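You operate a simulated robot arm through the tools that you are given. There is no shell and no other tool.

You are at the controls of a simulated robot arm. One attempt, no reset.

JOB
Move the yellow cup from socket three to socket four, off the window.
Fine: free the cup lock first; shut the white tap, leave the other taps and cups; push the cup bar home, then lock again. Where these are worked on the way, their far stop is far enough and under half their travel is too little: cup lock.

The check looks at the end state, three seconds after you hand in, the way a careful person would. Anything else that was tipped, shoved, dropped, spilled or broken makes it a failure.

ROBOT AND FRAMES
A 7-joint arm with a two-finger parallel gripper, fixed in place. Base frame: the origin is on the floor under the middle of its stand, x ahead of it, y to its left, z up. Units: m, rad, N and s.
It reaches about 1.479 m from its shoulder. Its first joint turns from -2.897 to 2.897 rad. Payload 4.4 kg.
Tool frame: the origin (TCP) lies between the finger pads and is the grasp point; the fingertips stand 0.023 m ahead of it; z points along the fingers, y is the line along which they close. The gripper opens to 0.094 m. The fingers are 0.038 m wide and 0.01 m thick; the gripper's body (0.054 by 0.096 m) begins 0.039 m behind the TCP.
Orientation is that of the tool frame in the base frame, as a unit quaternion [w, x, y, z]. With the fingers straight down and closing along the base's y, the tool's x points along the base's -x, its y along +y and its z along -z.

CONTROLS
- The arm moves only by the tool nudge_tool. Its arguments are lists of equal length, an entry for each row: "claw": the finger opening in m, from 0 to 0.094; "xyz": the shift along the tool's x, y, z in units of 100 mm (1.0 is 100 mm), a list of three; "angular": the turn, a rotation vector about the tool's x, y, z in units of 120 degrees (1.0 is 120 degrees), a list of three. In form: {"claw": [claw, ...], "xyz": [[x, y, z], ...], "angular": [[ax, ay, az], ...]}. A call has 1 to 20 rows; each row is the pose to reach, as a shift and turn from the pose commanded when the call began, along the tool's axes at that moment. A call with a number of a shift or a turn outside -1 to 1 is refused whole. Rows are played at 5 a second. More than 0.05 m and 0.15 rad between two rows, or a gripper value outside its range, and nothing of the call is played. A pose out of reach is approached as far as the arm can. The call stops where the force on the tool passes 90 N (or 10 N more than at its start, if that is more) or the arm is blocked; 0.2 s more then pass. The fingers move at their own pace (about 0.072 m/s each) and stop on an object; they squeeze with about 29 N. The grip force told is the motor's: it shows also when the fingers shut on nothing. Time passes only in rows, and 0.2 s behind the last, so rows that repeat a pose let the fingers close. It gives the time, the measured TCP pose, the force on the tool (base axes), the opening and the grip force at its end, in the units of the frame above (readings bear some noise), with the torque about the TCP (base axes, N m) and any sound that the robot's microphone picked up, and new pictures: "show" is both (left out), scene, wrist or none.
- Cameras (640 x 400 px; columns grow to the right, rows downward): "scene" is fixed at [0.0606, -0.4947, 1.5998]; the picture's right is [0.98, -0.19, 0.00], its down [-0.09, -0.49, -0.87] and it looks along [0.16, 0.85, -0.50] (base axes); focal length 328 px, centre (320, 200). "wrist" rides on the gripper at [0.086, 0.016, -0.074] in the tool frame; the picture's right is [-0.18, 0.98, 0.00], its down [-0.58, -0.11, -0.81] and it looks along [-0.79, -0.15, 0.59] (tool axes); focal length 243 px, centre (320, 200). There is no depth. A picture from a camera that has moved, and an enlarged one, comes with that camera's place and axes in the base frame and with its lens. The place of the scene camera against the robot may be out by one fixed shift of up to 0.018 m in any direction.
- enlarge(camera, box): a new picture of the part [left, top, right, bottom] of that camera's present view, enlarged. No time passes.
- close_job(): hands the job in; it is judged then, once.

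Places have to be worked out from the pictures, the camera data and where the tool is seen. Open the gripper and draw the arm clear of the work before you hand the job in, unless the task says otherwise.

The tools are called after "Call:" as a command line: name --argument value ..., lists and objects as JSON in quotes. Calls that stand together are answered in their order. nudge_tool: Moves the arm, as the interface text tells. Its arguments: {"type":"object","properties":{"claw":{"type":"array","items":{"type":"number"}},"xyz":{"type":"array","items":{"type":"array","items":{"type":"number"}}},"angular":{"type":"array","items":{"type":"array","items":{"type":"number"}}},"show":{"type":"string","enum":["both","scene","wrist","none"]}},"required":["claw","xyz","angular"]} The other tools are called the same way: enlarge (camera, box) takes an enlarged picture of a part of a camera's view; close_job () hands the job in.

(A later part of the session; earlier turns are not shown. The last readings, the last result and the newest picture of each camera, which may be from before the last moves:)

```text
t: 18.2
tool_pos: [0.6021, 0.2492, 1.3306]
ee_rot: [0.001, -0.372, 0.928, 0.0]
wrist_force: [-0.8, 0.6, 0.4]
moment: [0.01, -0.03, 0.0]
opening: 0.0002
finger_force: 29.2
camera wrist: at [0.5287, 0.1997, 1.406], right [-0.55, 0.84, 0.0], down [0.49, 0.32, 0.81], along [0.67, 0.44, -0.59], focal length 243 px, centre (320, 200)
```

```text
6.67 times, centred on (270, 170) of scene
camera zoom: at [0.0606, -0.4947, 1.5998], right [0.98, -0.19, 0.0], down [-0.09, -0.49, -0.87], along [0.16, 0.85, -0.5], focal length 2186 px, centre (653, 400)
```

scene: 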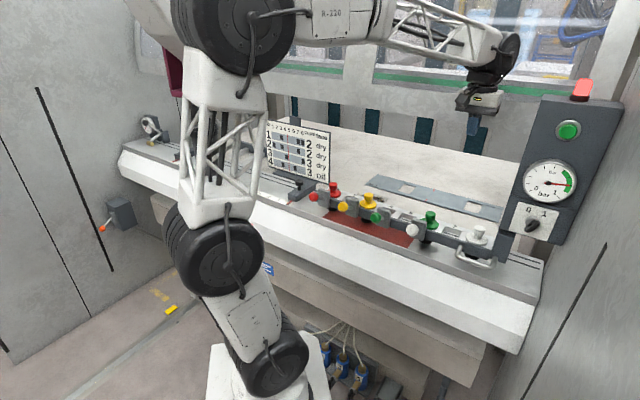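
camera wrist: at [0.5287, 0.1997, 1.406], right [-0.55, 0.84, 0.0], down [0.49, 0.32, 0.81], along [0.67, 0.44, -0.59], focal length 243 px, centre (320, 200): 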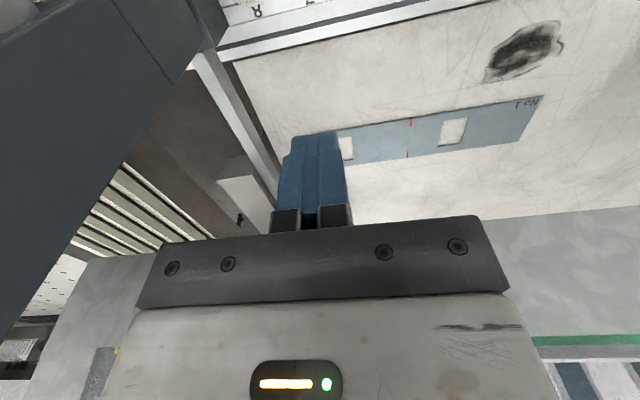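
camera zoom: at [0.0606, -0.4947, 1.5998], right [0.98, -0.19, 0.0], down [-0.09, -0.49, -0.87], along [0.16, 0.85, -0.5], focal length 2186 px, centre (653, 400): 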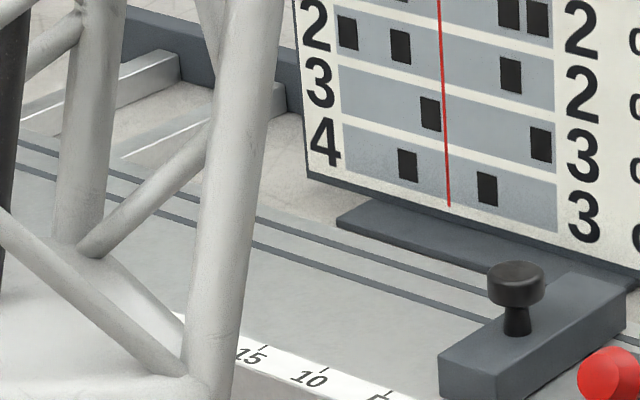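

I zoom harder with the fixed camera on the bar's two ends and front face to find any latch.

Call:
enlarge --camera "scene" --box '[455, 230, 515, 270]'

Call:
enlarge --camera "scene" --box '[305, 175, 365, 215]'

Call:
enlarge --camera "scene" --box '[390, 205, 460, 255]'

Call:
enlarge --camera "scene" --box '[350, 195, 410, 235]'

Call:
enlarge --camera "scene" --box '[500, 190, 570, 250]'

```text
10.00 times, centred on (485, 250) of scene
camera zoom: at [0.0606, -0.4947, 1.5998], right [0.98, -0.19, 0.0], down [-0.09, -0.49, -0.87], along [0.16, 0.85, -0.5], focal length 3279 px, centre (-1330, -300)
```

zoom: 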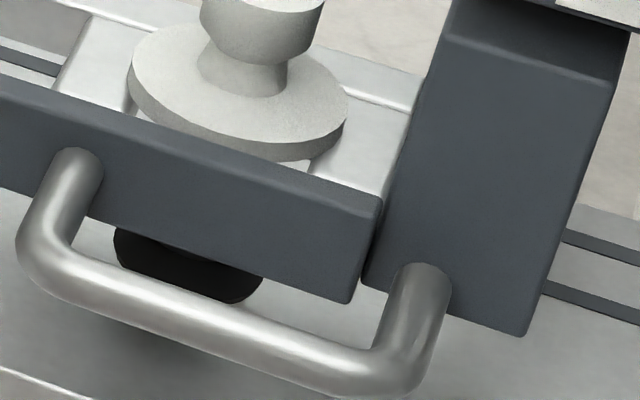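

```text
10.00 times, centred on (335, 195) of scene
camera zoom: at [0.0606, -0.4947, 1.5998], right [0.98, -0.19, 0.0], down [-0.09, -0.49, -0.87], along [0.16, 0.85, -0.5], focal length 3279 px, centre (170, 250)
```

zoom: 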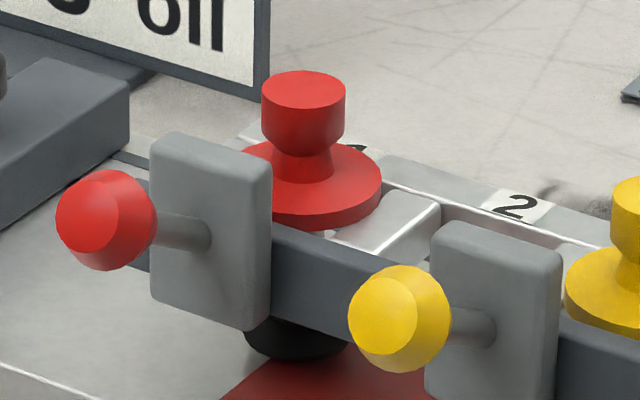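

```text
8.00 times, centred on (425, 230) of scene
camera zoom: at [0.0606, -0.4947, 1.5998], right [0.98, -0.19, 0.0], down [-0.09, -0.49, -0.87], along [0.16, 0.85, -0.5], focal length 2623 px, centre (-520, -40)
```

zoom: 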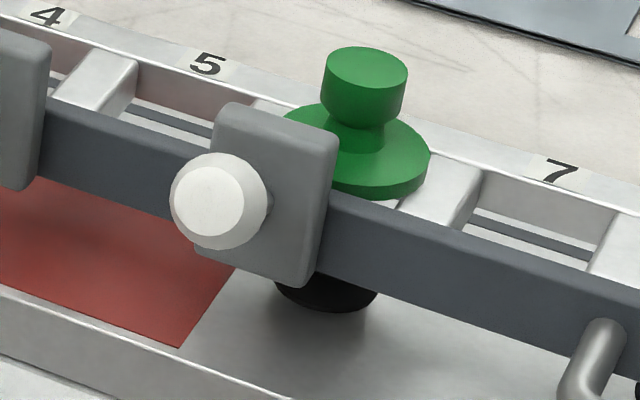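

```text
10.00 times, centred on (380, 215) of scene
camera zoom: at [0.0606, -0.4947, 1.5998], right [0.98, -0.19, 0.0], down [-0.09, -0.49, -0.87], along [0.16, 0.85, -0.5], focal length 3279 px, centre (-280, 50)
```

zoom: 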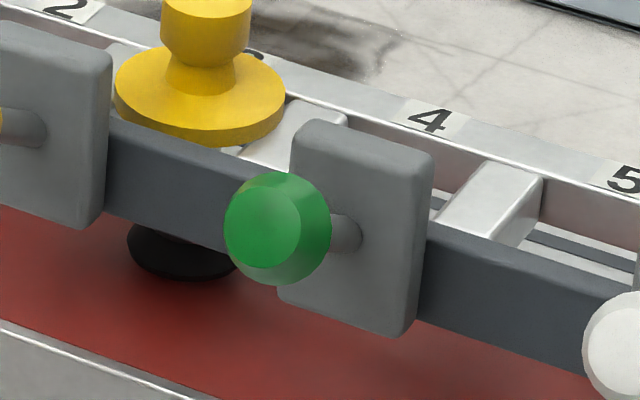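

```text
6.67 times, centred on (535, 220) of scene
camera zoom: at [0.0606, -0.4947, 1.5998], right [0.98, -0.19, 0.0], down [-0.09, -0.49, -0.87], along [0.16, 0.85, -0.5], focal length 2186 px, centre (-1113, 67)
```

zoom: 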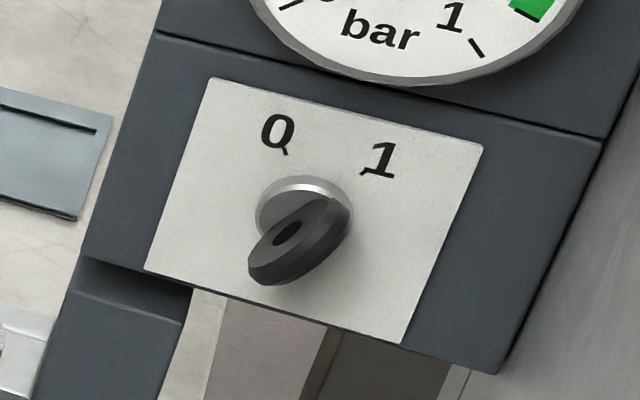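

I want a look from behind the bar too. I move over the table behind the bar (still high, clear of the post), then turn the camera back toward the robot side.

Call:
nudge_tool --claw '[0, 0, 0, 0]' --xyz '[[-0.3, 0.3, 0], [-0.65, 0.6, 0], [-1.0, 0.9, 0], [-1.0, 0.9, 0]]' --angular '[[0, 0, 0], [0, 0, 0], [0, 0, 0], [0, 0, 0]]' --show "none"

Call:
nudge_tool --claw '[0, 0, 0, 0, 0, 0, 0, 0, 0, 0, 0, 0]' --xyz '[[-0.1, 0, 0], [-0.2, 0, 0], [-0.3, 0, 0], [-0.4, 0, 0], [-0.5, 0, 0], [-0.6, 0, 0], [-0.7, 0, 0], [-0.8, 0, 0], [-0.9, 0, 0], [-1.0, 0, 0], [-1.0, 0, 0], [-1.0, 0, 0]]' --angular '[[0, 0, 0.068], [0, 0, 0.136], [0, 0, 0.204], [0, 0, 0.272], [0, 0, 0.34], [0, 0, 0.408], [0, 0, 0.476], [0, 0, 0.544], [0, 0, 0.612], [0, 0, 0.68], [0, 0, 0.75], [0, 0, 0.75]]' --show "none"

Call:
nudge_tool --claw '[0, 0, 0, 0, 0, 0, 0, 0, 0, 0, 0, 0]' --xyz '[[0, 0, 0], [0, 0, 0], [0, 0, 0], [0, 0, 0], [0, 0, 0], [0, 0, 0], [0, 0, 0], [0, 0, 0], [0, 0, 0], [0, 0, 0], [0, 0, 0], [0, 0, 0]]' --angular '[[0, 0, 0.068], [0, 0, 0.136], [0, 0, 0.204], [0, 0, 0.272], [0, 0, 0.34], [0, 0, 0.408], [0, 0, 0.476], [0, 0, 0.544], [0, 0, 0.612], [0, 0, 0.68], [0, 0, 0.75], [0, 0, 0.75]]' --show "both"

```text
t: 18.8
tool_pos: [0.6034, 0.3235, 1.3302]
ee_rot: [-0.004, -0.37, 0.929, -0.003]
wrist_force: [-33.7, -64.1, 0.6]
moment: [3.03, -1.55, -0.03]
opening: 0.0
finger_force: 29.0
stopped in row 3: the force on the tool passed its limit at 170 N (the readings are from after the stop); the commanded pose is now the measured one
```

```text
t: 19.1
tool_pos: [0.6031, 0.3246, 1.3298]
ee_rot: [-0.005, -0.362, 0.932, -0.004]
wrist_force: [-35.3, -38.4, 2.4]
moment: [1.82, -1.69, 0.63]
opening: 0.0
finger_force: 29.1
stopped in row 1: the force on the tool passed its limit at 128 N (the readings are from after the stop); the commanded pose is now the measured one
```

```text
t: 19.4
tool_pos: [0.5998, 0.3251, 1.3307]
ee_rot: [-0.006, -0.327, 0.945, -0.003]
wrist_force: [-39.1, -14.2, 1.5]
moment: [0.68, -1.83, 1.32]
opening: 0.0
finger_force: 28.8
stopped in row 1: the force on the tool passed its limit at 107 N (the readings are from after the stop); the commanded pose is now the measured one
camera wrist: at [0.5229, 0.2852, 1.4069], right [-0.46, 0.89, -0.01], down [0.53, 0.28, 0.8], along [0.71, 0.37, -0.6], focal length 243 px, centre (320, 200)
```

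scene: 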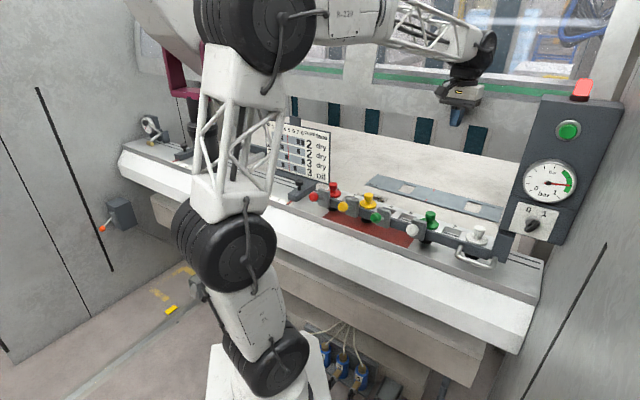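
wrist: 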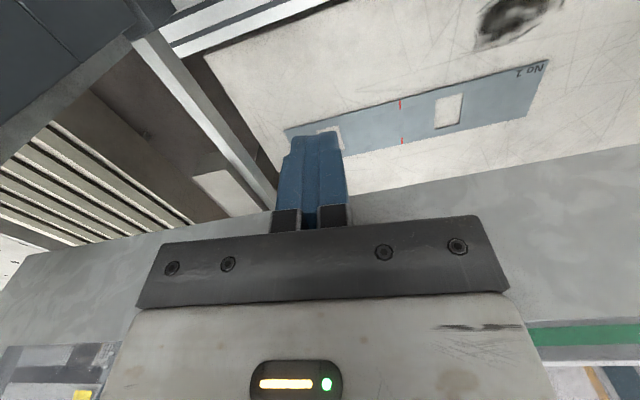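

I hit something solid behind (contact about 5 cm above the TCP, pushing back toward the robot): a guard/frame above the table at N≈0.68. I back straight off toward the robot.

Call:
nudge_tool --claw '[0, 0, 0, 0]' --xyz '[[0.3, 0, 0], [0.6, 0, 0], [0.9, 0, 0], [0.9, 0, 0]]' --angular '[[0, 0, 0], [0, 0, 0], [0, 0, 0], [0, 0, 0]]' --show "both"

```text
t: 20.4
tool_pos: [0.5294, 0.2722, 1.3315]
ee_rot: [-0.006, -0.327, 0.945, -0.003]
wrist_force: [0.8, 0.5, -0.5]
moment: [0.01, 0.0, -0.02]
opening: 0.0
finger_force: 28.9
camera wrist: at [0.4526, 0.2314, 1.4081], right [-0.46, 0.89, -0.01], down [0.53, 0.28, 0.8], along [0.71, 0.37, -0.6], focal length 243 px, centre (320, 200)
```

scene: 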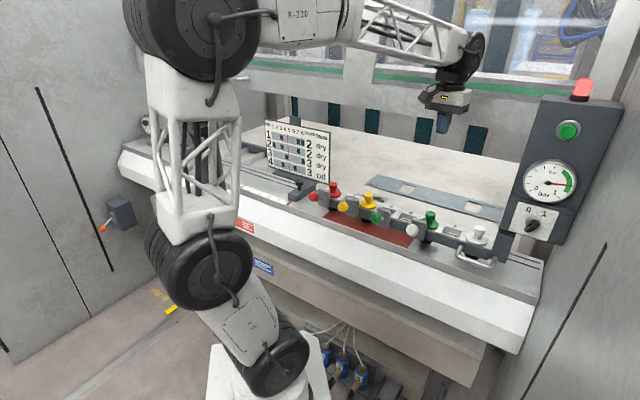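
wrist: 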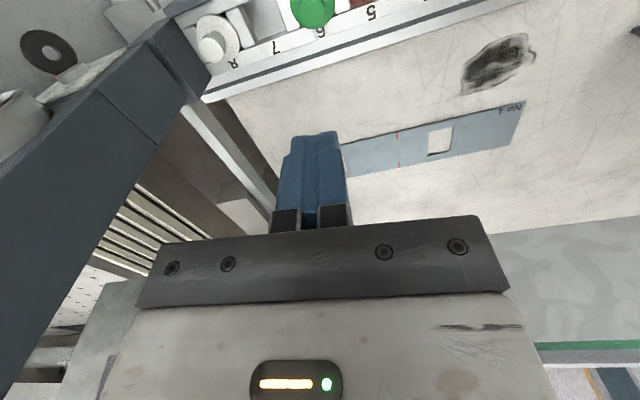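

Contact released, everything looks as before. I zoom the wrist view on the post foot and the recess behind it, where a small dark piece showed earlier.

Call:
enlarge --camera "wrist" --box '[150, 90, 290, 240]'

Call:
enlarge --camera "wrist" --box '[100, 0, 300, 110]'

Call:
enlarge --camera "wrist" --box '[0, 0, 200, 125]'

```text
2.67 times, centred on (220, 165) of wrist
camera zoom: at [0.4526, 0.2314, 1.4081], right [-0.46, 0.89, -0.01], down [0.53, 0.28, 0.8], along [0.71, 0.37, -0.6], focal length 647 px, centre (587, 293)
```

zoom: 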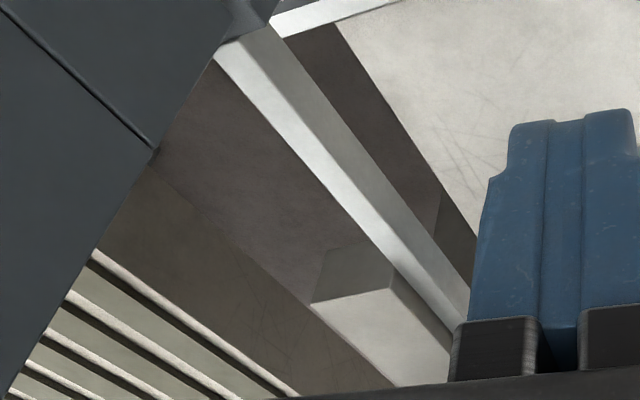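

```text
3.20 times, centred on (200, 55) of wrist
camera zoom: at [0.4526, 0.2314, 1.4081], right [-0.46, 0.89, -0.01], down [0.53, 0.28, 0.8], along [0.71, 0.37, -0.6], focal length 776 px, centre (704, 664)
```

zoom: 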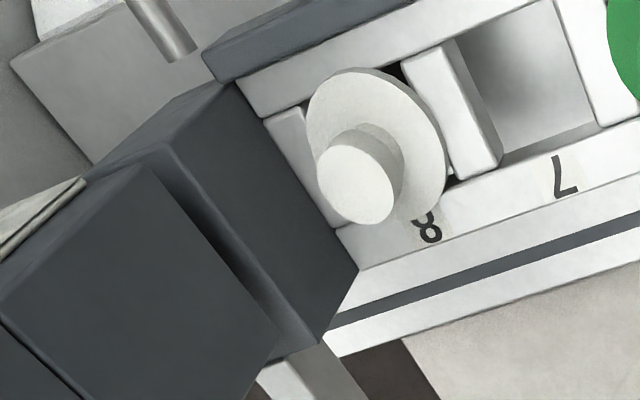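

```text
3.20 times, centred on (100, 62) of wrist
camera zoom: at [0.4526, 0.2314, 1.4081], right [-0.46, 0.89, -0.01], down [0.53, 0.28, 0.8], along [0.71, 0.37, -0.6], focal length 776 px, centre (1024, 640)
```

zoom: 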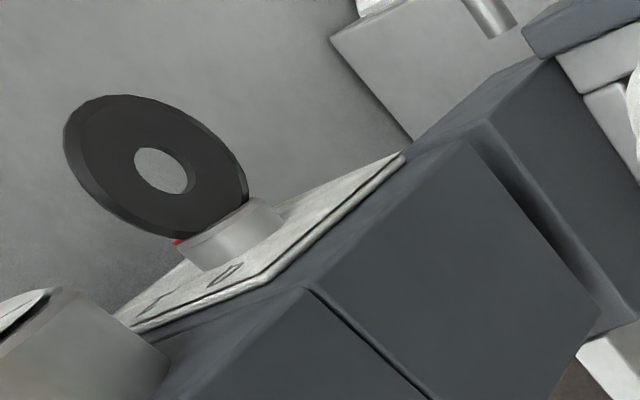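

Nothing lock-like at the post foot. I'll go in front of the bar (between robot and bench), lower down, and look along the bar's front toward the handle to see the bar's underside and how the handle is attached.

Call:
nudge_tool --claw '[0, 0, 0]' --xyz '[[0.39, 0.22, 0], [0.78, 0.45, 0], [0.78, 0.45, 0]]' --angular '[[0, 0, 0], [0, 0, 0], [0, 0, 0]]' --show "none"

Call:
nudge_tool --claw '[0, 0, 0]' --xyz '[[0.39, 0.22, 0], [0.78, 0.45, 0], [0.78, 0.45, 0]]' --angular '[[0, 0, 0], [0, 0, 0], [0, 0, 0]]' --show "none"

Call:
nudge_tool --claw '[0, 0, 0]' --xyz '[[0.39, 0.22, 0], [0.78, 0.45, 0], [0.78, 0.45, 0]]' --angular '[[0, 0, 0], [0, 0, 0], [0, 0, 0]]' --show "none"

Call:
nudge_tool --claw '[0, 0, 0, 0, 0, 0, 0, 0, 0, 0, 0, 0]' --xyz '[[0, 0, 0], [0, 0, 0], [0, 0, 0], [0, 0, 0], [0, 0, 0], [0, 0, 0], [0, 0, 0], [0, 0, 0], [0, 0, 0], [0, 0, 0], [0, 0, 0], [0, 0, 0]]' --angular '[[0, 0, 0.065], [0, 0, 0.13], [0, 0, 0.195], [0, 0, 0.26], [0, 0, 0.325], [0, 0, 0.39], [0, 0, 0.455], [0, 0, 0.52], [0, 0, 0.585], [0, 0, 0.65], [0, 0, 0.693], [0, 0, 0.693]]' --show "both"

```text
t: 21.2
tool_pos: [0.4397, 0.2562, 1.3349]
ee_rot: [-0.006, -0.326, 0.945, -0.003]
wrist_force: [-0.3, -0.7, 0.7]
moment: [-0.02, 0.01, -0.01]
opening: 0.0
finger_force: 29.2
```

```text
t: 22.1
tool_pos: [0.3528, 0.2439, 1.3328]
ee_rot: [-0.006, -0.327, 0.945, -0.003]
wrist_force: [-0.7, -0.4, 0.6]
moment: [0.0, -0.01, 0.0]
opening: 0.0001
finger_force: 29.1
```

```text
t: 22.9
tool_pos: [0.2627, 0.2323, 1.3332]
ee_rot: [-0.008, -0.327, 0.945, -0.004]
wrist_force: [0.1, -0.5, 1.3]
moment: [0.01, 0.0, 0.03]
opening: 0.0
finger_force: 28.7
```

```text
t: 25.4
tool_pos: [0.2642, 0.2323, 1.3343]
ee_rot: [-0.002, 0.383, 0.924, -0.006]
wrist_force: [-0.1, 0.2, 0.6]
moment: [0.0, 0.0, -0.02]
opening: 0.0002
finger_force: 29.1
camera wrist: at [0.2149, 0.3048, 1.409], right [0.83, 0.56, -0.01], down [0.34, -0.48, 0.81], along [0.45, -0.67, -0.59], focal length 243 px, centre (320, 200)
```

scene: 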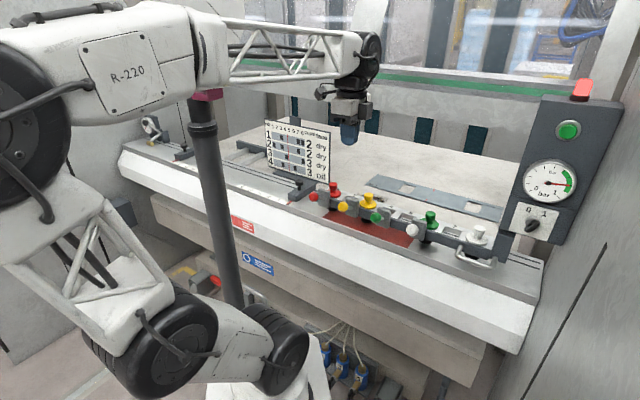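
wrist: 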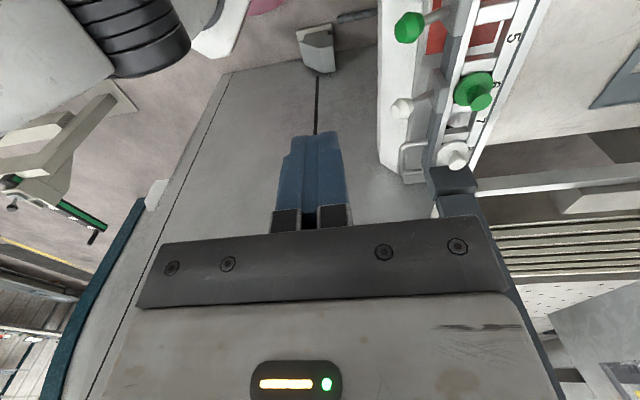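

A red-topped item under the bench front edge is now visible in the scene; I zoom there and on the front of the bar.

Call:
enlarge --camera "scene" --box '[170, 255, 250, 305]'

Call:
enlarge --camera "wrist" --box '[370, 70, 490, 210]'

Call:
enlarge --camera "wrist" --box '[370, 0, 530, 100]'

```text
8.00 times, centred on (210, 280) of scene
camera zoom: at [0.0606, -0.4947, 1.5998], right [0.98, -0.19, 0.0], down [-0.09, -0.49, -0.87], along [0.16, 0.85, -0.5], focal length 2623 px, centre (1200, -440)
```

zoom: 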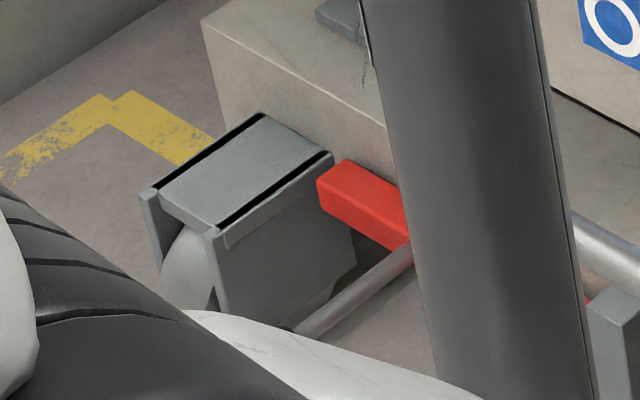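

```text
2.86 times, centred on (430, 140) of wrist
camera zoom: at [0.2149, 0.3048, 1.409], right [0.83, 0.56, -0.01], down [0.34, -0.48, 0.81], along [0.45, -0.67, -0.59], focal length 693 px, centre (6, 371)
```

zoom: 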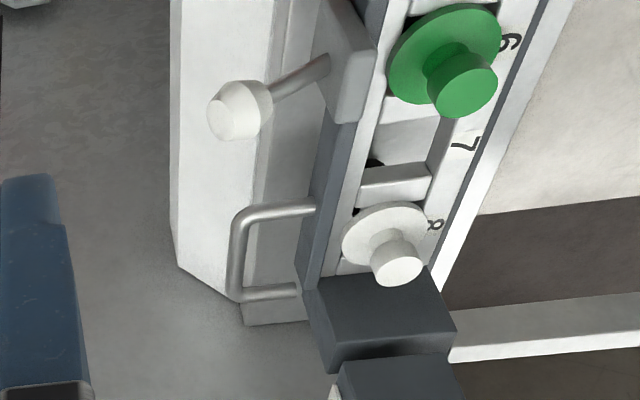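

```text
4.00 times, centred on (450, 50) of wrist
camera zoom: at [0.2149, 0.3048, 1.409], right [0.83, 0.56, -0.01], down [0.34, -0.48, 0.81], along [0.45, -0.67, -0.59], focal length 970 px, centre (-200, 800)
```

zoom: 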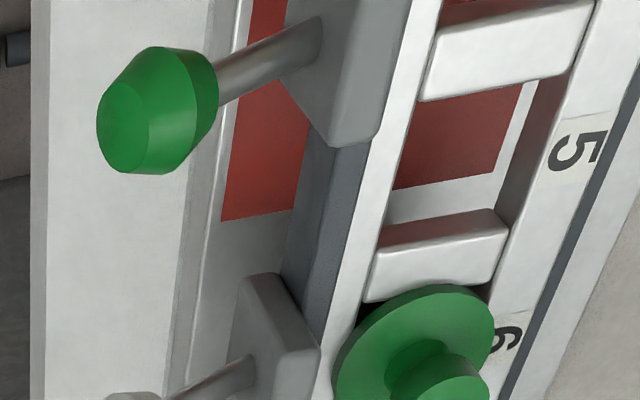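

These are foot pedals and clutter, so the D-handle bar is the mechanism to examine. I move above the handle (N≈0.476, S≈-0.345, rod height ≈1.0 by triangulation), keeping high, for a closer look.

Call:
nudge_tool --claw '[0, 0, 0]' --xyz '[[-0.45, 0.15, 0.1], [-0.9, 0.3, 0.2], [-0.9, 0.3, 0.2]]' --angular '[[0, 0, 0], [0, 0, 0], [0, 0, 0]]' --show "none"

Call:
nudge_tool --claw '[0.02, 0.045, 0.045]' --xyz '[[-0.45, 0.2, 0.2], [-0.9, 0.4, 0.4], [-0.9, 0.4, 0.4]]' --angular '[[0, 0, 0], [0, 0, 0], [0, 0, 0]]' --show "none"

Call:
nudge_tool --claw '[0.045, 0.045, 0.045]' --xyz '[[-0.45, 0.2, 0.2], [-0.9, 0.4, 0.4], [-0.9, 0.4, 0.4]]' --angular '[[0, -0.06, 0], [0, -0.125, 0], [0, -0.125, 0]]' --show "both"

```text
t: 26.2
tool_pos: [0.3473, 0.1913, 1.3115]
ee_rot: [-0.004, 0.383, 0.924, -0.007]
wrist_force: [0.0, 0.8, -0.4]
moment: [-0.02, -0.01, 0.02]
opening: 0.0003
finger_force: 29.2
```

```text
refused: row 1 steps farther than a row can; nothing moved
```

```text
refused: row 1 steps farther than a row can; nothing moved
```

The steps were slightly too long; I repeat with smaller rows.

Call:
nudge_tool --claw '[0.02, 0.045, 0.045, 0.045]' --xyz '[[-0.3, 0.14, 0.13], [-0.6, 0.27, 0.27], [-0.9, 0.4, 0.4], [-0.9, 0.4, 0.4]]' --angular '[[0, 0, 0], [0, 0, 0], [0, 0, 0], [0, 0, 0]]' --show "none"

Call:
nudge_tool --claw '[0.045, 0.045, 0.045, 0.045]' --xyz '[[-0.3, 0.14, 0.13], [-0.6, 0.27, 0.27], [-0.9, 0.4, 0.4], [-0.9, 0.4, 0.4]]' --angular '[[0, -0.04, 0], [0, -0.08, 0], [0, -0.125, 0], [0, -0.125, 0]]' --show "both"

```text
t: 27.2
tool_pos: [0.4407, 0.1532, 1.273]
ee_rot: [-0.002, 0.383, 0.924, -0.007]
wrist_force: [0.3, -0.2, -0.3]
moment: [-0.02, 0.0, 0.0]
opening: 0.0451
finger_force: 0.0
```

```text
t: 28.2
tool_pos: [0.5308, 0.1164, 1.2316]
ee_rot: [0.119, 0.379, 0.916, -0.058]
wrist_force: [0.3, -0.5, -0.3]
moment: [0.0, -0.01, 0.02]
opening: 0.0448
finger_force: 0.0
camera wrist: at [0.4719, 0.2003, 1.2815], right [0.82, 0.57, 0.03], down [0.18, -0.32, 0.93], along [0.54, -0.76, -0.36], focal length 243 px, centre (320, 200)
```

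scene: 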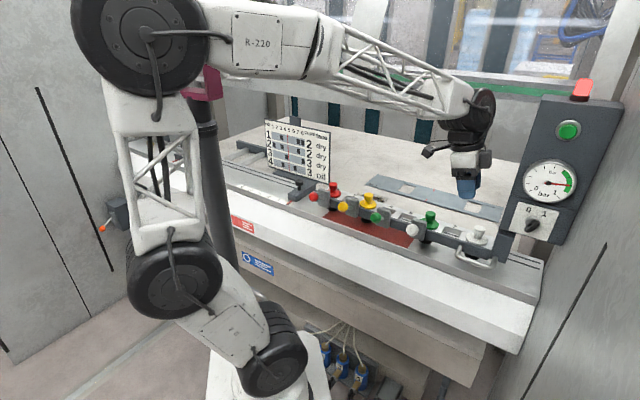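
wrist: 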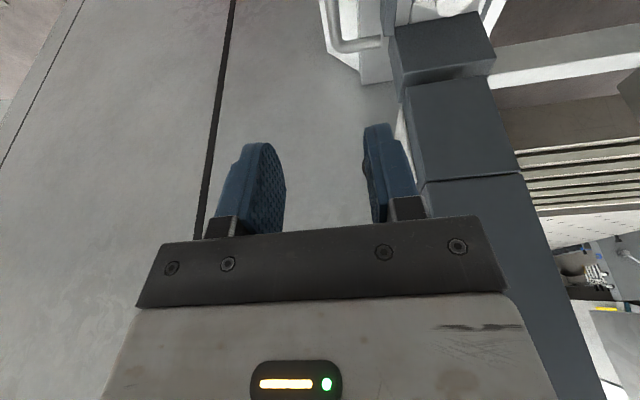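

Zooming at the handle from this closer view.

Call:
enlarge --camera "wrist" --box '[310, 0, 430, 70]'

Call:
enlarge --camera "scene" --box '[430, 160, 530, 280]'

```text
5.33 times, centred on (370, 35) of wrist
camera zoom: at [0.4719, 0.2003, 1.2815], right [0.82, 0.57, 0.03], down [0.18, -0.32, 0.93], along [0.54, -0.76, -0.36], focal length 1294 px, centre (53, 1080)
```

zoom: 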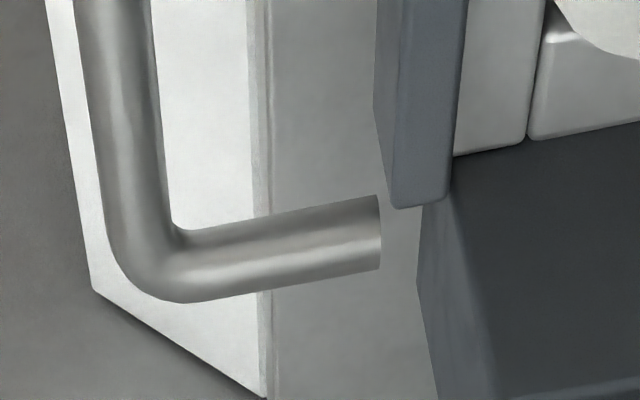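

```text
3.33 times, centred on (480, 220) of scene
camera zoom: at [0.0606, -0.4947, 1.5998], right [0.98, -0.19, 0.0], down [-0.09, -0.49, -0.87], along [0.16, 0.85, -0.5], focal length 1093 px, centre (-213, 133)
```

zoom: 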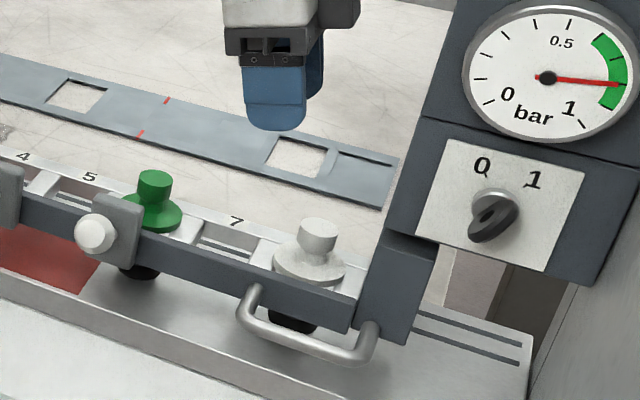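

The far leg of the handle ends just past the bar's end; the crossbar is at about N≈0.471, z≈1.0. I shift 13 mm toward the bar side and come down along the tool axis partway, with fingers at 45 mm, to check alignment over the crossbar.

Call:
nudge_tool --claw '[0.045, 0.045, 0.045, 0.045, 0.045]' --xyz '[[0, 0.13, 0.2], [0, 0.13, 0.4], [0, 0.13, 0.7], [0, 0.13, 1.0], [0, 0.13, 1.0]]' --angular '[[0, 0, 0], [0, 0, 0], [0, 0, 0], [0, 0, 0], [0, 0, 0]]' --show "both"

```text
t: 29.4
tool_pos: [0.5563, 0.1066, 1.1348]
ee_rot: [0.117, 0.38, 0.916, -0.057]
wrist_force: [0.3, -0.1, -0.5]
moment: [0.0, 0.01, 0.02]
opening: 0.045
finger_force: 0.0
camera wrist: at [0.4959, 0.1909, 1.184], right [0.82, 0.57, 0.03], down [0.18, -0.32, 0.93], along [0.54, -0.76, -0.36], focal length 243 px, centre (320, 200)
```

scene: 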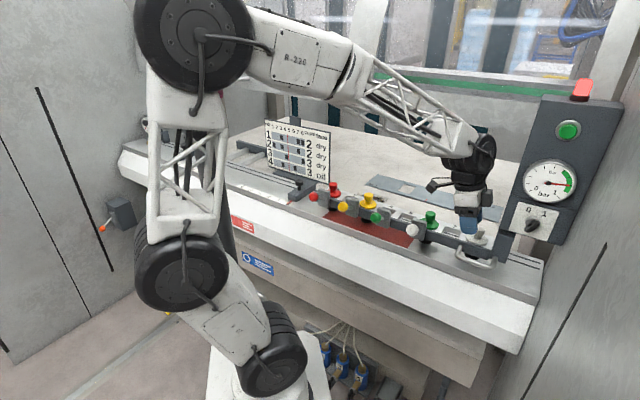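
wrist: 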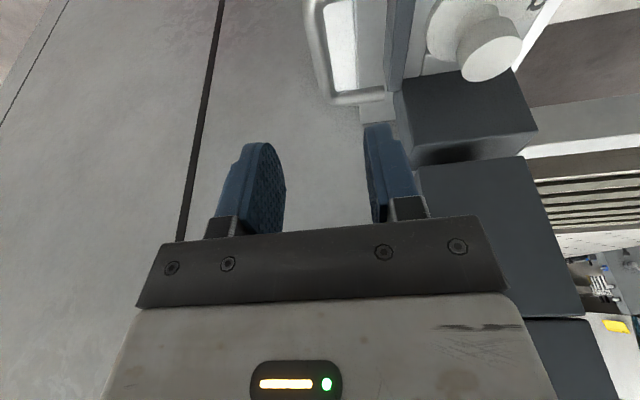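

Call:
enlarge --camera "wrist" --box '[280, 0, 440, 120]'

Call:
enlarge --camera "scene" --box '[430, 180, 530, 280]'

```text
3.33 times, centred on (360, 60) of wrist
camera zoom: at [0.4959, 0.1909, 1.184], right [0.82, 0.57, 0.03], down [0.18, -0.32, 0.93], along [0.54, -0.76, -0.36], focal length 809 px, centre (187, 667)
```

zoom: 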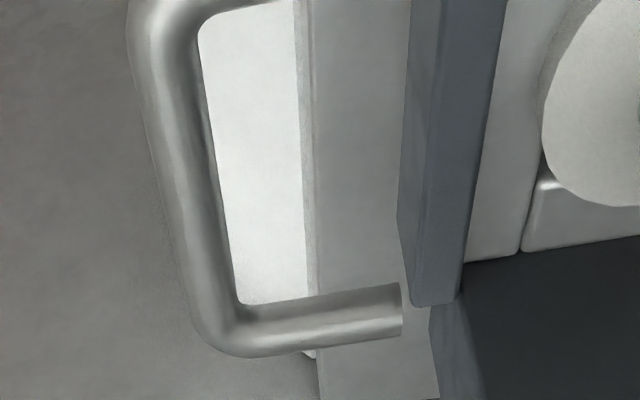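

```text
4.00 times, centred on (480, 230) of scene
camera zoom: at [0.0606, -0.4947, 1.5998], right [0.98, -0.19, 0.0], down [-0.09, -0.49, -0.87], along [0.16, 0.85, -0.5], focal length 1312 px, centre (-320, 80)
```

zoom: 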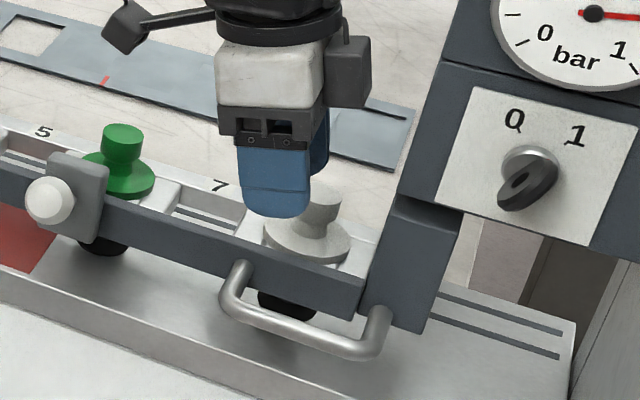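

Crossbar sits between the finger line: N≈0.470, S from about -0.32 to -0.40, z≈1.005. I descend along the tool axis in two steps to straddle the crossbar.

Call:
nudge_tool --claw '[0.045, 0.045, 0.045, 0.045]' --xyz '[[0, 0.01, 0.35], [0, 0.01, 0.7], [0, 0.01, 1.0], [0, 0.01, 1.0]]' --angular '[[0, 0, 0], [0, 0, 0], [0, 0, 0], [0, 0, 0]]' --show "both"

```text
t: 30.4
tool_pos: [0.5757, 0.0898, 1.0388]
ee_rot: [0.117, 0.379, 0.916, -0.057]
wrist_force: [-0.5, 0.2, -1.0]
moment: [0.04, 0.01, -0.02]
opening: 0.045
finger_force: 0.0
camera wrist: at [0.5141, 0.1736, 1.0881], right [0.82, 0.57, 0.03], down [0.18, -0.32, 0.93], along [0.54, -0.76, -0.36], focal length 243 px, centre (320, 200)
```

scene: 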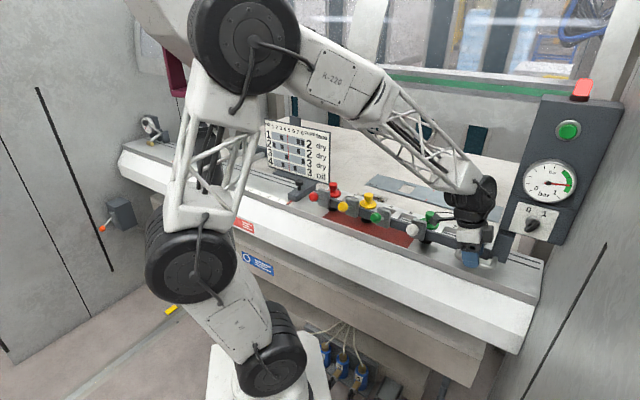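
wrist: 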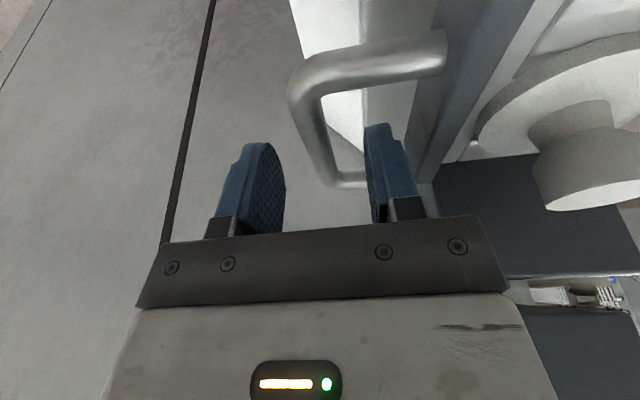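

Alignment is good: the crossbar runs between the fingers. I go down the last 36 mm (and 6 mm further from the near leg), then close on it.

Call:
nudge_tool --claw '[0.045, 0.045, 0.045]' --xyz '[[-0.06, 0.0, 0.15], [-0.06, 0.0, 0.36], [-0.06, 0.0, 0.36]]' --angular '[[0, 0, 0], [0, 0, 0], [0, 0, 0]]' --show "both"

```text
t: 31.2
tool_pos: [0.5851, 0.0789, 1.0051]
ee_rot: [0.118, 0.379, 0.916, -0.057]
wrist_force: [0.0, 0.1, 0.7]
moment: [0.0, -0.01, 0.03]
opening: 0.045
finger_force: 0.1
camera wrist: at [0.5245, 0.1627, 1.0551], right [0.82, 0.57, 0.03], down [0.18, -0.32, 0.93], along [0.54, -0.76, -0.36], focal length 243 px, centre (320, 200)
```

scene: 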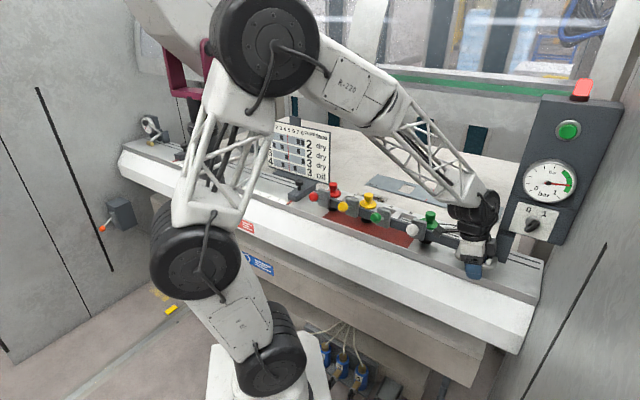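
wrist: 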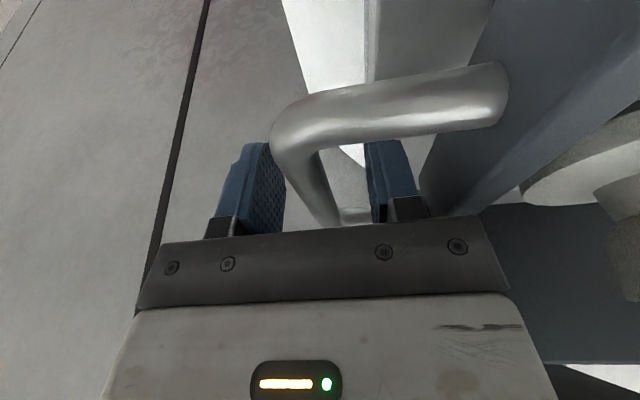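

The fingers straddle the bar. I close on the crossbar without moving.

Call:
nudge_tool --claw '[0.02, 0.0, 0.0, 0.0]' --xyz '[[0, 0, 0], [0, 0, 0], [0, 0, 0], [0, 0, 0]]' --angular '[[0, 0, 0], [0, 0, 0], [0, 0, 0], [0, 0, 0]]' --show "both"

```text
t: 32.2
tool_pos: [0.5847, 0.0781, 1.0059]
ee_rot: [0.117, 0.377, 0.917, -0.056]
wrist_force: [1.3, -0.8, -3.0]
moment: [-0.24, -0.32, 1.71]
opening: 0.0144
finger_force: 44.8
camera wrist: at [0.5245, 0.1628, 1.0552], right [0.82, 0.57, 0.03], down [0.18, -0.32, 0.93], along [0.54, -0.76, -0.36], focal length 243 px, centre (320, 200)
```

scene: 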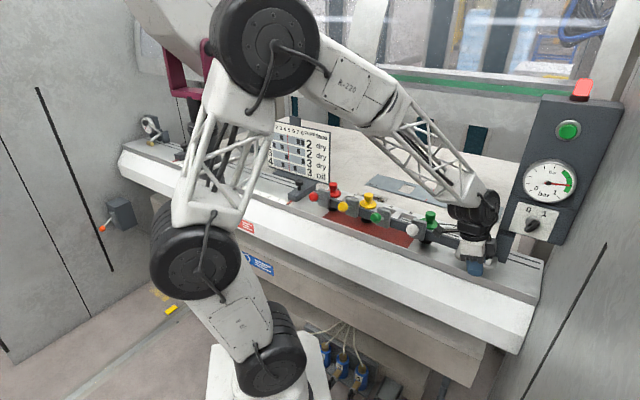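
wrist: 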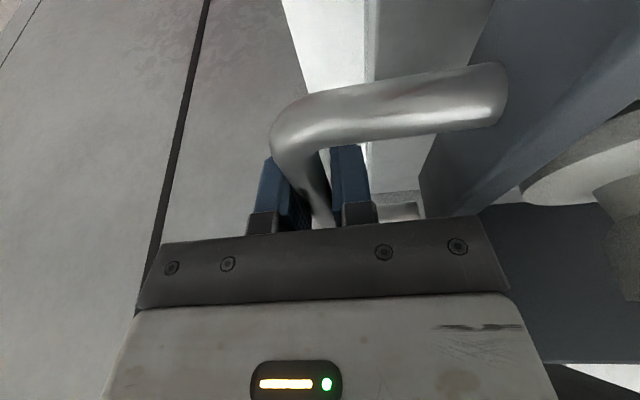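

Gripped on a 14 mm rod. I test gently which way it gives: first 5 mm toward the robot (tool -y), then read force and position.

Call:
nudge_tool --claw '[0.0, 0.0]' --xyz '[[0, -0.03, 0], [0, -0.05, 0]]' --angular '[[0, 0, 0], [0, 0, 0]]' --show "none"

Call:
nudge_tool --claw '[0.0, 0.0]' --xyz '[[0, 0.05, 0], [0, 0.05, 0]]' --angular '[[0, 0, 0], [0, 0, 0]]' --show "none"

Call:
nudge_tool --claw '[0.0, 0.0]' --xyz '[[0.03, 0, 0], [0.05, 0, 0]]' --angular '[[0, 0, 0], [0, 0, 0]]' --show "none"

```text
t: 32.8
tool_pos: [0.5848, 0.0783, 1.0044]
ee_rot: [0.12, 0.377, 0.917, -0.054]
wrist_force: [28.8, 27.9, -17.3]
moment: [-0.35, 0.01, 1.67]
opening: 0.0139
finger_force: 45.0
stopped in row 2: the force on the tool passed its limit at 98 N (the readings are from after the stop); the commanded pose is now the measured one
```

```text
t: 33.4
tool_pos: [0.5876, 0.0817, 1.005]
ee_rot: [0.119, 0.378, 0.917, -0.056]
wrist_force: [-6.0, -4.3, -8.8]
moment: [0.19, 0.23, 1.66]
opening: 0.0141
finger_force: 45.2
```

```text
t: 34.0
tool_pos: [0.585, 0.0845, 1.0054]
ee_rot: [0.12, 0.377, 0.917, -0.054]
wrist_force: [24.8, -32.2, 4.2]
moment: [0.21, 0.16, 1.73]
opening: 0.0142
finger_force: 44.5
```

Pulling outward met a hard stop, but pushing inward (+N) moved ~4.4 mm with almost no force, so the handle slides inward; along the bar it resists. I look at pictures to see what moved with it.

Call:
nudge_tool --claw '[0.0]' --xyz '[[-0.05, 0, 0]]' --angular '[[0, 0, 0]]' --show "both"

Call:
enlarge --camera "scene" --box '[395, 190, 525, 280]'

Call:
enlarge --camera "scene" --box '[300, 175, 400, 245]'

```text
t: 34.4
tool_pos: [0.5859, 0.0828, 1.0046]
ee_rot: [0.118, 0.377, 0.917, -0.055]
wrist_force: [-29.4, 26.0, 10.5]
moment: [-0.16, -0.17, 1.66]
opening: 0.0147
finger_force: 45.5
camera wrist: at [0.5251, 0.1664, 1.0551], right [0.82, 0.57, 0.04], down [0.18, -0.32, 0.93], along [0.54, -0.76, -0.36], focal length 243 px, centre (320, 200)
```

scene: 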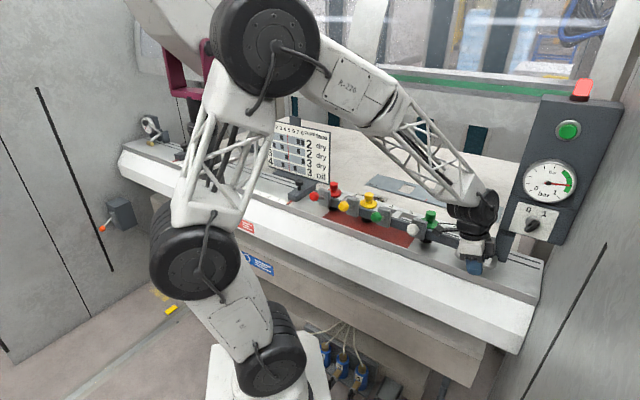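
wrist: 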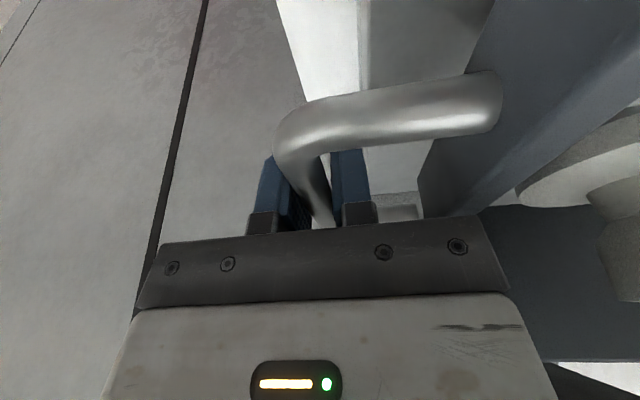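

```text
4.44 times, centred on (460, 235) of scene
camera zoom: at [0.0606, -0.4947, 1.5998], right [0.98, -0.19, 0.0], down [-0.09, -0.49, -0.87], along [0.16, 0.85, -0.5], focal length 1457 px, centre (-302, 44)
```

zoom: 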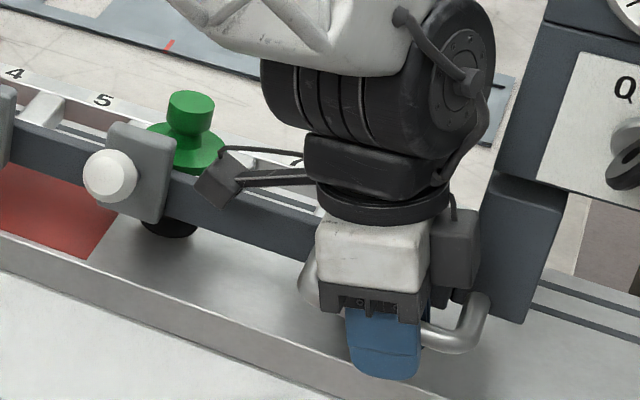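

```text
5.71 times, centred on (350, 210) of scene
camera zoom: at [0.0606, -0.4947, 1.5998], right [0.98, -0.19, 0.0], down [-0.09, -0.49, -0.87], along [0.16, 0.85, -0.5], focal length 1874 px, centre (149, 143)
```

zoom: 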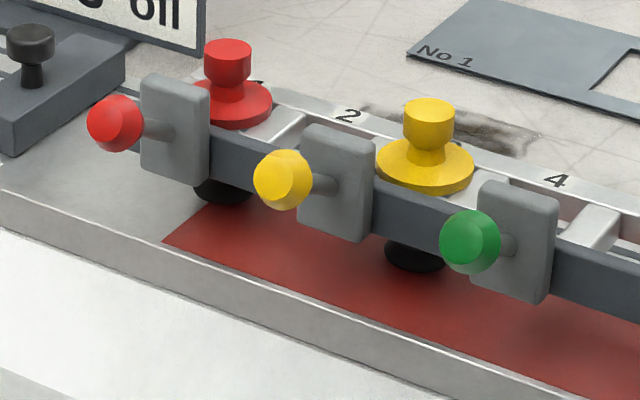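

The whole bar (frame, cups, taps) slid inward ~4 mm with the handle: this is the cup bar, standing out at its outer stop, and it isn't what locks the cups. I draw it back the few mm, then release so I can find the actual lock.

Call:
nudge_tool --claw '[0.0, 0.0]' --xyz '[[0.015, -0.025, 0], [0.03, -0.04, 0]]' --angular '[[0, 0, 0], [0, 0, 0]]' --show "none"

Call:
nudge_tool --claw '[0.03, 0.045, 0.045]' --xyz '[[0, 0, 0], [0, 0, 0], [0, 0, 0]]' --angular '[[0, 0, 0], [0, 0, 0], [0, 0, 0]]' --show "wrist"

```text
t: 35.0
tool_pos: [0.583, 0.0807, 1.0041]
ee_rot: [0.12, 0.378, 0.916, -0.055]
wrist_force: [22.8, -19.5, -9.7]
moment: [0.35, 0.42, 1.67]
opening: 0.0144
finger_force: 44.7
```

```text
t: 35.8
tool_pos: [0.5826, 0.0812, 1.0057]
ee_rot: [0.118, 0.378, 0.917, -0.056]
wrist_force: [-0.3, -0.1, 0.8]
moment: [0.02, 0.04, 0.02]
opening: 0.0452
finger_force: 0.1
camera wrist: at [0.5219, 0.165, 1.055], right [0.82, 0.57, 0.04], down [0.18, -0.32, 0.93], along [0.54, -0.76, -0.36], focal length 243 px, centre (320, 200)
```

wrist: 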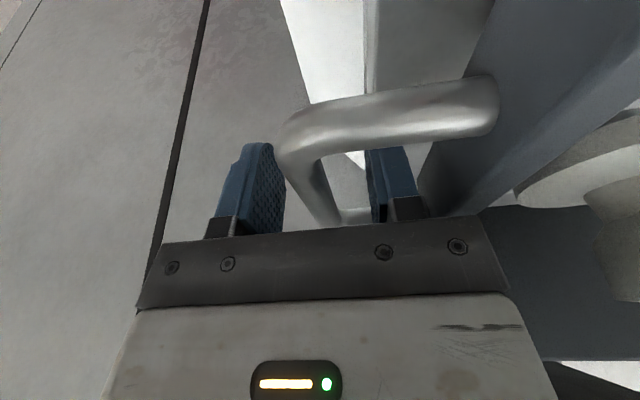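

Released cleanly. I lift away along the tool axis, level the tool, and go up in front of the bench to look at the black-knob lever under the front edge and the rest of the left front.

Call:
nudge_tool --claw '[0.045, 0.045, 0.045, 0.045]' --xyz '[[0, 0, -0.3], [0, 0, -0.65], [0, 0, -1.0], [0, 0, -1.0]]' --angular '[[0, 0, 0], [0, 0, 0], [0, 0, 0], [0, 0, 0]]' --show "none"

Call:
nudge_tool --claw '[0.0, 0.0, 0.0, 0.0, 0.0]' --xyz '[[0, -0.1, -0.25], [0, -0.2, -0.5], [0, -0.3, -0.75], [0, -0.4, -1.0], [0, -0.4, -1.0]]' --angular '[[0, 0.04, 0], [0, 0.08, 0], [0, 0.12, 0], [0, 0.125, 0], [0, 0.125, 0]]' --show "none"

Call:
nudge_tool --claw '[0, 0, 0, 0]' --xyz '[[0.3, -0.15, -0.25], [0.6, -0.3, -0.5], [0.95, -0.4, -0.7], [0.95, -0.4, -0.7]]' --angular '[[0, 0, 0], [0, 0, 0], [0, 0, 0], [0, 0, 0]]' --show "none"

Call:
nudge_tool --claw '[0, 0, 0, 0, 0, 0, 0, 0, 0, 0, 0]' --xyz '[[0.1, 0, 0], [0.2, 0, 0], [0.3, 0, 0], [0.4, 0, 0], [0.5, 0, 0], [0.6, 0, 0], [0.7, 0, 0], [0.8, 0, 0], [0.9, 0, 0], [1.0, 0, 0], [1.0, 0, 0]]' --angular '[[0, 0, -0.068], [0, 0, -0.136], [0, 0, -0.204], [0, 0, -0.272], [0, 0, -0.34], [0, 0, -0.408], [0, 0, -0.476], [0, 0, -0.544], [0, 0, -0.612], [0, 0, -0.68], [0, 0, -0.7]]' --show "both"

```text
t: 36.8
tool_pos: [0.5657, 0.0994, 1.1049]
ee_rot: [0.118, 0.378, 0.916, -0.055]
wrist_force: [0.6, -0.2, 0.4]
moment: [0.02, 0.01, -0.01]
opening: 0.0451
finger_force: 0.0
```

```text
t: 38.0
tool_pos: [0.5184, 0.0896, 1.1979]
ee_rot: [-0.002, 0.381, 0.924, -0.005]
wrist_force: [0.4, -0.4, 0.9]
moment: [0.01, 0.03, 0.01]
opening: 0.0
finger_force: 29.2
```

```text
t: 39.0
tool_pos: [0.4222, 0.1295, 1.2685]
ee_rot: [-0.002, 0.382, 0.924, -0.006]
wrist_force: [-0.7, -0.1, 0.6]
moment: [-0.02, 0.01, -0.01]
opening: 0.0
finger_force: 29.1
```

```text
t: 41.4
tool_pos: [0.3536, 0.2002, 1.2688]
ee_rot: [-0.005, -0.336, 0.942, -0.003]
wrist_force: [0.3, 0.5, -0.4]
moment: [-0.01, 0.0, 0.02]
opening: 0.0
finger_force: 29.0
camera wrist: at [0.2772, 0.1583, 1.3447], right [-0.48, 0.88, 0.0], down [0.52, 0.29, 0.8], along [0.7, 0.38, -0.6], focal length 243 px, centre (320, 200)
```

scene: 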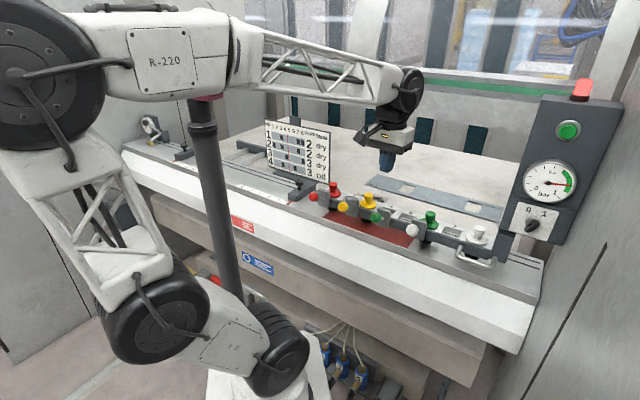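
wrist: 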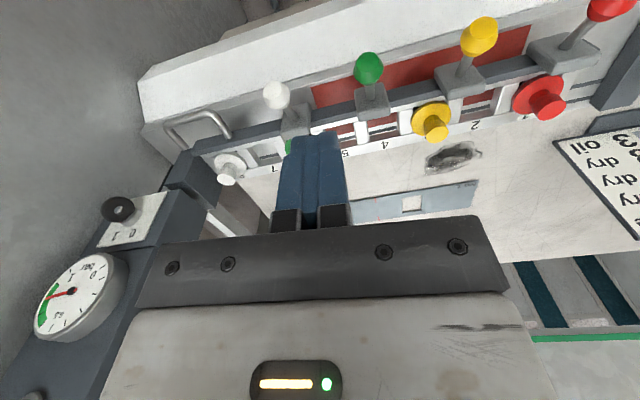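

Continuing: shift left in front of the bench and turn the camera to look left along the bench front.

Call:
nudge_tool --claw '[0, 0, 0, 0, 0]' --xyz '[[0.1, 0.25, 0], [0.2, 0.5, 0], [0.3, 0.75, 0], [0.35, 1.0, 0], [0.35, 1.0, 0]]' --angular '[[0, 0, 0], [0, 0, 0], [0, 0, 0], [0, 0, 0], [0, 0, 0]]' --show "none"

Call:
nudge_tool --claw '[0, 0, 0, 0, 0, 0, 0, 0, 0, 0, 0]' --xyz '[[0.03, 0.1, 0], [0.06, 0.2, 0], [0.09, 0.3, 0], [0.12, 0.4, 0], [0.15, 0.5, 0], [0.18, 0.6, 0], [0.2, 0.7, 0], [0.22, 0.8, 0], [0.24, 0.9, 0], [0.25, 1.0, 0], [0.25, 1.0, 0]]' --angular '[[0, 0, -0.068], [0, 0, -0.136], [0, 0, -0.204], [0, 0, -0.272], [0, 0, -0.34], [0, 0, -0.408], [0, 0, -0.476], [0, 0, -0.544], [0, 0, -0.612], [0, 0, -0.68], [0, 0, -0.7]]' --show "both"

```text
t: 42.5
tool_pos: [0.2636, 0.2576, 1.2698]
ee_rot: [-0.005, -0.335, 0.942, -0.003]
wrist_force: [1.0, 0.9, 0.2]
moment: [-0.01, -0.01, 0.0]
opening: 0.0001
finger_force: 29.6
```

```text
t: 45.0
tool_pos: [0.1786, 0.3174, 1.2687]
ee_rot: [0.005, 0.88, -0.474, 0.0]
wrist_force: [0.6, -0.4, 0.5]
moment: [-0.02, 0.0, -0.01]
opening: 0.0
finger_force: 29.0
camera wrist: at [0.2147, 0.2366, 1.3444], right [-0.92, -0.39, 0.01], down [-0.22, 0.55, 0.8], along [-0.31, 0.74, -0.6], focal length 243 px, centre (320, 200)
```

scene: 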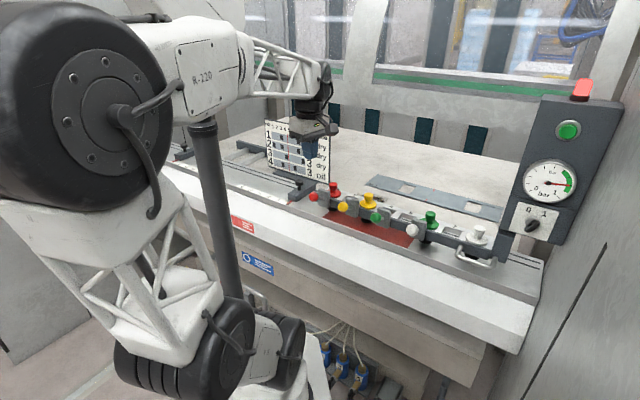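
wrist: 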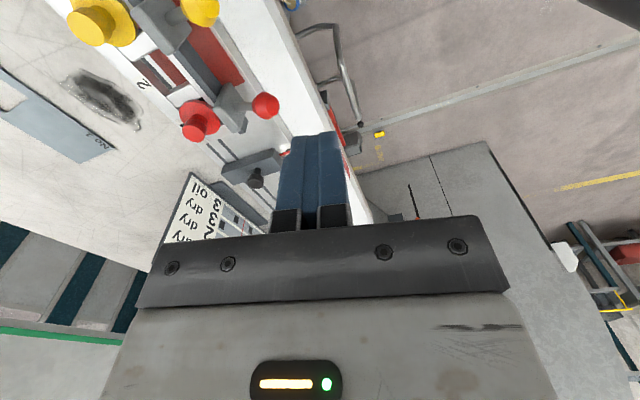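

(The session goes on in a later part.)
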